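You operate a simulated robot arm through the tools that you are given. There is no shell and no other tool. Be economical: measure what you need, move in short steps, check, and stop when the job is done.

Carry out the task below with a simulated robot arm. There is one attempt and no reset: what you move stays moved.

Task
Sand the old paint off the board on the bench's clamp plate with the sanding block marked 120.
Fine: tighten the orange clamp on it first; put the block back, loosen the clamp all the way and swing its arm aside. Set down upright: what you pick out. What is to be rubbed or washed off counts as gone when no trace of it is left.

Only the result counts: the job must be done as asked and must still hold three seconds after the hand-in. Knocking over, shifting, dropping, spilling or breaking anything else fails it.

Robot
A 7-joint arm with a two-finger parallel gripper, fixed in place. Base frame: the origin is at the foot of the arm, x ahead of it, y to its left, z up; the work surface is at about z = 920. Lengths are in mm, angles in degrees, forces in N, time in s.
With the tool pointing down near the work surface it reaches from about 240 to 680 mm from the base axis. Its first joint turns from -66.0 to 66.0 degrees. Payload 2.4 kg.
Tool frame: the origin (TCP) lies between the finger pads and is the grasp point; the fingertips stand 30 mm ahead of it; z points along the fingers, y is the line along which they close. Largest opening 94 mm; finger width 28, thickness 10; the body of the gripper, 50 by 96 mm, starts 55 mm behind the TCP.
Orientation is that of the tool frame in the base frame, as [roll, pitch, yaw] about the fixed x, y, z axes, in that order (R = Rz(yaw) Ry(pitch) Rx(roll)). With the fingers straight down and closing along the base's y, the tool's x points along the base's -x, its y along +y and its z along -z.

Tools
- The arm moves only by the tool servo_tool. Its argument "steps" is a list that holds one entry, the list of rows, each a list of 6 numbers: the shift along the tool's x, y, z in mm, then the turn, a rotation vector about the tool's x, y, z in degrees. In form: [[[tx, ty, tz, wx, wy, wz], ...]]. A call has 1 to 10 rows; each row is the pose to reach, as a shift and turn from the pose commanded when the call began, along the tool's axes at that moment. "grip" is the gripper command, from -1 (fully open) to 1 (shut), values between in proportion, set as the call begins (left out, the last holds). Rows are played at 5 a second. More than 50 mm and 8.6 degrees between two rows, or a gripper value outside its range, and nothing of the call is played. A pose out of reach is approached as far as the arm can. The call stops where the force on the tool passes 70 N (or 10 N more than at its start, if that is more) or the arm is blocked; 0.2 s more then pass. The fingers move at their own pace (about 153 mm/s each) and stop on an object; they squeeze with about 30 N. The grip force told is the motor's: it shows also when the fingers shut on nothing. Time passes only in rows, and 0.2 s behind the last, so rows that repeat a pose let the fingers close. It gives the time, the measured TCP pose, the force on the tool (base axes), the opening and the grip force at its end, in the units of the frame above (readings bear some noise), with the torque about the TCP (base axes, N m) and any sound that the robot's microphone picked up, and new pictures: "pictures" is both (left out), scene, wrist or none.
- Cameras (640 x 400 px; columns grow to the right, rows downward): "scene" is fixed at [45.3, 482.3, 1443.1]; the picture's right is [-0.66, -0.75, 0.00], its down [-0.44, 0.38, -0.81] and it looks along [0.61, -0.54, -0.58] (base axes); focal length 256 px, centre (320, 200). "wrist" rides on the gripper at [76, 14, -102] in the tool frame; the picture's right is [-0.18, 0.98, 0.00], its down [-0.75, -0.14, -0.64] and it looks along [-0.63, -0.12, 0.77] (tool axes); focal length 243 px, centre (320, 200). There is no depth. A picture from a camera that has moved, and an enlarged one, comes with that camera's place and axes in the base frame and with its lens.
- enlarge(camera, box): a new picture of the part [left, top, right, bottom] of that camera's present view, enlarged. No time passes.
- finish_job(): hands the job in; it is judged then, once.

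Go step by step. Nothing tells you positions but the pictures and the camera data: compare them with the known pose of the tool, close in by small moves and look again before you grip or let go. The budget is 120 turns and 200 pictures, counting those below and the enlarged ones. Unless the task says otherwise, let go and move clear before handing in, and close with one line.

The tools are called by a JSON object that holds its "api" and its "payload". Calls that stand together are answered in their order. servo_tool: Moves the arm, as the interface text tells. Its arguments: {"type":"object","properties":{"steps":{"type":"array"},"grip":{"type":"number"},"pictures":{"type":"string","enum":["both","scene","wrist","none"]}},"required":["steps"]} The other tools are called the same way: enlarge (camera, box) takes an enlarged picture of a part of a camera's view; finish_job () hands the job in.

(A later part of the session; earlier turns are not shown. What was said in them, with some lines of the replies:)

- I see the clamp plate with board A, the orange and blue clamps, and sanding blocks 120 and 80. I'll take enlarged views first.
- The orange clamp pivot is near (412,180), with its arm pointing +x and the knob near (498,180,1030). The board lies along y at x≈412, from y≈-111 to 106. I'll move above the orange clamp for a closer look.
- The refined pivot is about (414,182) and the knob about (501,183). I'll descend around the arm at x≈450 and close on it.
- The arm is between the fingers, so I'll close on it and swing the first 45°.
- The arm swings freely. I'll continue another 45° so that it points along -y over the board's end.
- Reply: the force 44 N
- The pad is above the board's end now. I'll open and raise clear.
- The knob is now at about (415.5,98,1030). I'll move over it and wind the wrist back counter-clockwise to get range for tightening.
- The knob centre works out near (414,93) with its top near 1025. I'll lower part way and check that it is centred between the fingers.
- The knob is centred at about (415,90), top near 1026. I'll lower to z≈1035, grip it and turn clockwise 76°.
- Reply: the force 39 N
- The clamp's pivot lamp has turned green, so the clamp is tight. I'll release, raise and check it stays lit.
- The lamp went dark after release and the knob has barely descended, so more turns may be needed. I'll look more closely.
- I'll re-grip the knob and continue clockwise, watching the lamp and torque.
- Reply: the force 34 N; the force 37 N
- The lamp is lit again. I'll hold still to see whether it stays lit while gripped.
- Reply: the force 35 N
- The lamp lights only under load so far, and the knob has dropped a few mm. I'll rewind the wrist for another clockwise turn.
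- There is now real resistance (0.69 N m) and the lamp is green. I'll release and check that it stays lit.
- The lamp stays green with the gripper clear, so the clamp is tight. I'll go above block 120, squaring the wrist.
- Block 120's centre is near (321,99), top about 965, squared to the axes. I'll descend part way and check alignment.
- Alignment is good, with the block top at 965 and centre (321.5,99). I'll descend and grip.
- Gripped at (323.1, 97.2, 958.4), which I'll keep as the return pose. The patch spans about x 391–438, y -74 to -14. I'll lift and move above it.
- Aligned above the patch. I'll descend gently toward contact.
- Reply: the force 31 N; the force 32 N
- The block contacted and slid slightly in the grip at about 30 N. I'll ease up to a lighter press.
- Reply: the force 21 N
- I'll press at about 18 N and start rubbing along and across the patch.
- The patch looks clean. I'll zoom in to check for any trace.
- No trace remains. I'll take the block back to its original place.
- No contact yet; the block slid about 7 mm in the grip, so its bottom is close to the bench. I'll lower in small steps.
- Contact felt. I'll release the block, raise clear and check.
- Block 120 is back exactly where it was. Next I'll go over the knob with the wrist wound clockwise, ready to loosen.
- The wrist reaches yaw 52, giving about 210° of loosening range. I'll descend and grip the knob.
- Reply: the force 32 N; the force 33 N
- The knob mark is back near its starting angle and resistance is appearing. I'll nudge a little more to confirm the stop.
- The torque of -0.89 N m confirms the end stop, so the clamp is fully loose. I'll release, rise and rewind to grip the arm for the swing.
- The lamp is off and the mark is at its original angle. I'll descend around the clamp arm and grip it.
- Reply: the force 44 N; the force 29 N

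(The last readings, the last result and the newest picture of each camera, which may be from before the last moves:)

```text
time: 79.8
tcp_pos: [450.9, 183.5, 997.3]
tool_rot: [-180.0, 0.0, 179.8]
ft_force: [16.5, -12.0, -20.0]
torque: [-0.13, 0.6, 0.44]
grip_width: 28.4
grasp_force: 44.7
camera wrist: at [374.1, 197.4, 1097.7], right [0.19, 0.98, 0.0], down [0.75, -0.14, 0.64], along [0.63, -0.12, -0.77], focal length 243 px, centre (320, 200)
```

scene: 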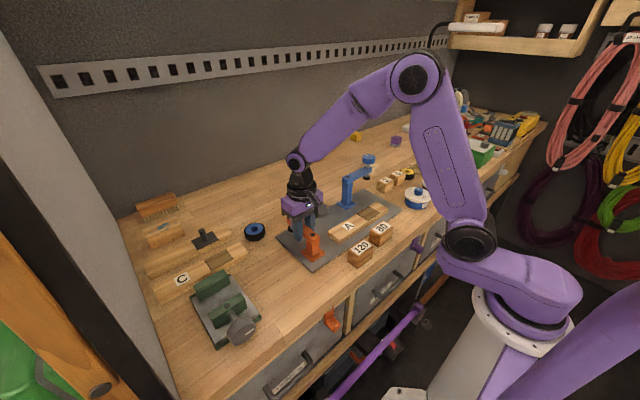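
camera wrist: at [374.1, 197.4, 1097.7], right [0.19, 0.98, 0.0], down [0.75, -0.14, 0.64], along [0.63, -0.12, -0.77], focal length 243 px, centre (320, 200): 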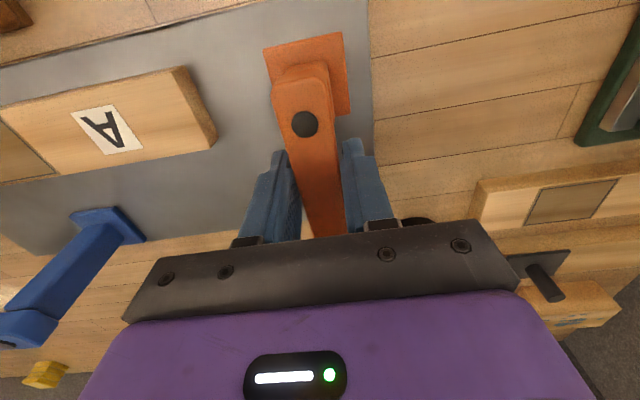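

The arm is swung back to its original aside position. I'll release and rise clear.

{"api": "servo_tool", "payload": {"steps": [[[0, 0, 0, 0, 0, 0], [0, 0, 0, 0, 0, 0], [0, 0, -40, 0, 0, 0], [0, 0, -80, 0, 0, 0], [0, 0, -120, 0, 0, 0], [0, 0, -160, 0, 0, 0], [0, 0, -200, 0, 0, 0], [0, 0, -200, 0, 0, 0]]], "grip": -1}}

{"api": "enlarge", "payload": {"camera": "scene", "box": [260, 160, 410, 280]}}

{"api": "enlarge", "payload": {"camera": "wrist", "box": [40, 0, 380, 210]}}

```text
time: 81.6
tcp_pos: [448.3, 185.9, 1197.1]
tool_rot: [-180.0, 0.0, 179.7]
ft_force: [0.0, 0.6, 0.1]
torque: [0.01, 0.04, 0.01]
grip_width: 94.1
grasp_force: 0.0
camera wrist: at [371.9, 199.7, 1298.2], right [0.19, 0.98, 0.0], down [0.75, -0.14, 0.64], along [0.63, -0.12, -0.77], focal length 243 px, centre (320, 200)
```

scene: 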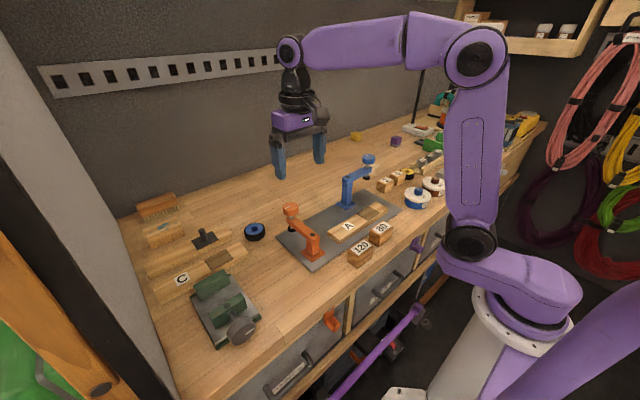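
wrist: 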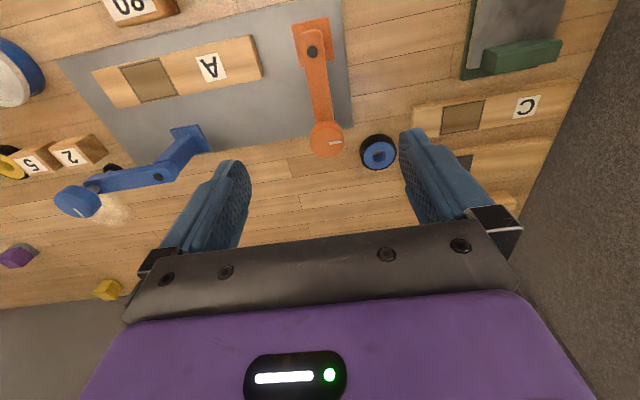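

```text
3.33 times, centred on (335, 220) of scene
camera zoom: at [45.3, 482.3, 1443.1], right [-0.66, -0.75, 0.0], down [-0.44, 0.38, -0.81], along [0.61, -0.54, -0.58], focal length 853 px, centre (270, 133)
```

zoom: 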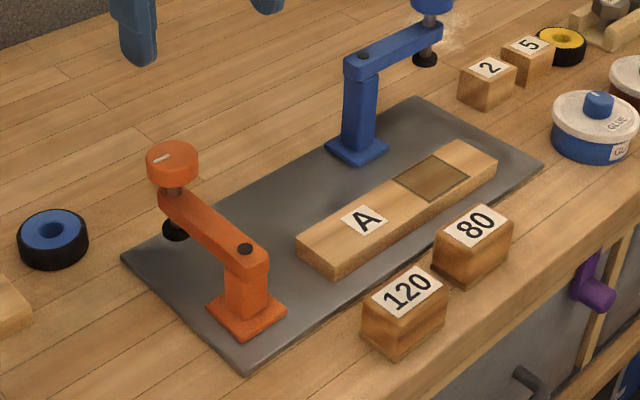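

```text
1.88 times, centred on (210, 105) of wrist
camera zoom: at [371.9, 199.7, 1298.2], right [0.19, 0.98, 0.0], down [0.75, -0.14, 0.64], along [0.63, -0.12, -0.77], focal length 457 px, centre (527, 379)
```

zoom: 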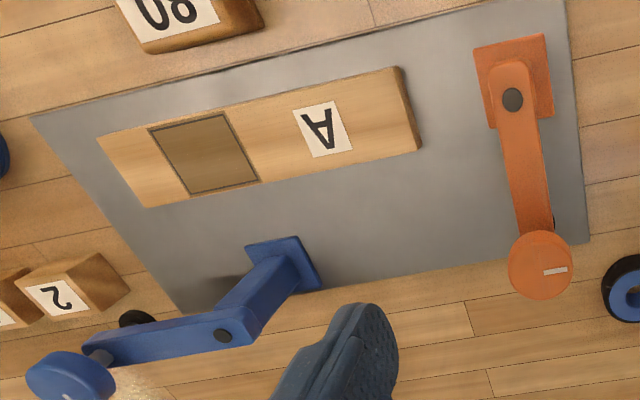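

Everything looks right: the board is clean, block 120 is back upright, and the clamp is loose with its arm aside. I'm handing in.

{"api": "finish_job", "payload": {}}

```text
The job is handed in.
```

The job is handed in: I tightened the orange clamp on board A, sanded the paint off with block 120 until no trace showed in the pictures, and put the block back upright in its place. I then loosened the clamp to its stop and swung its arm aside.
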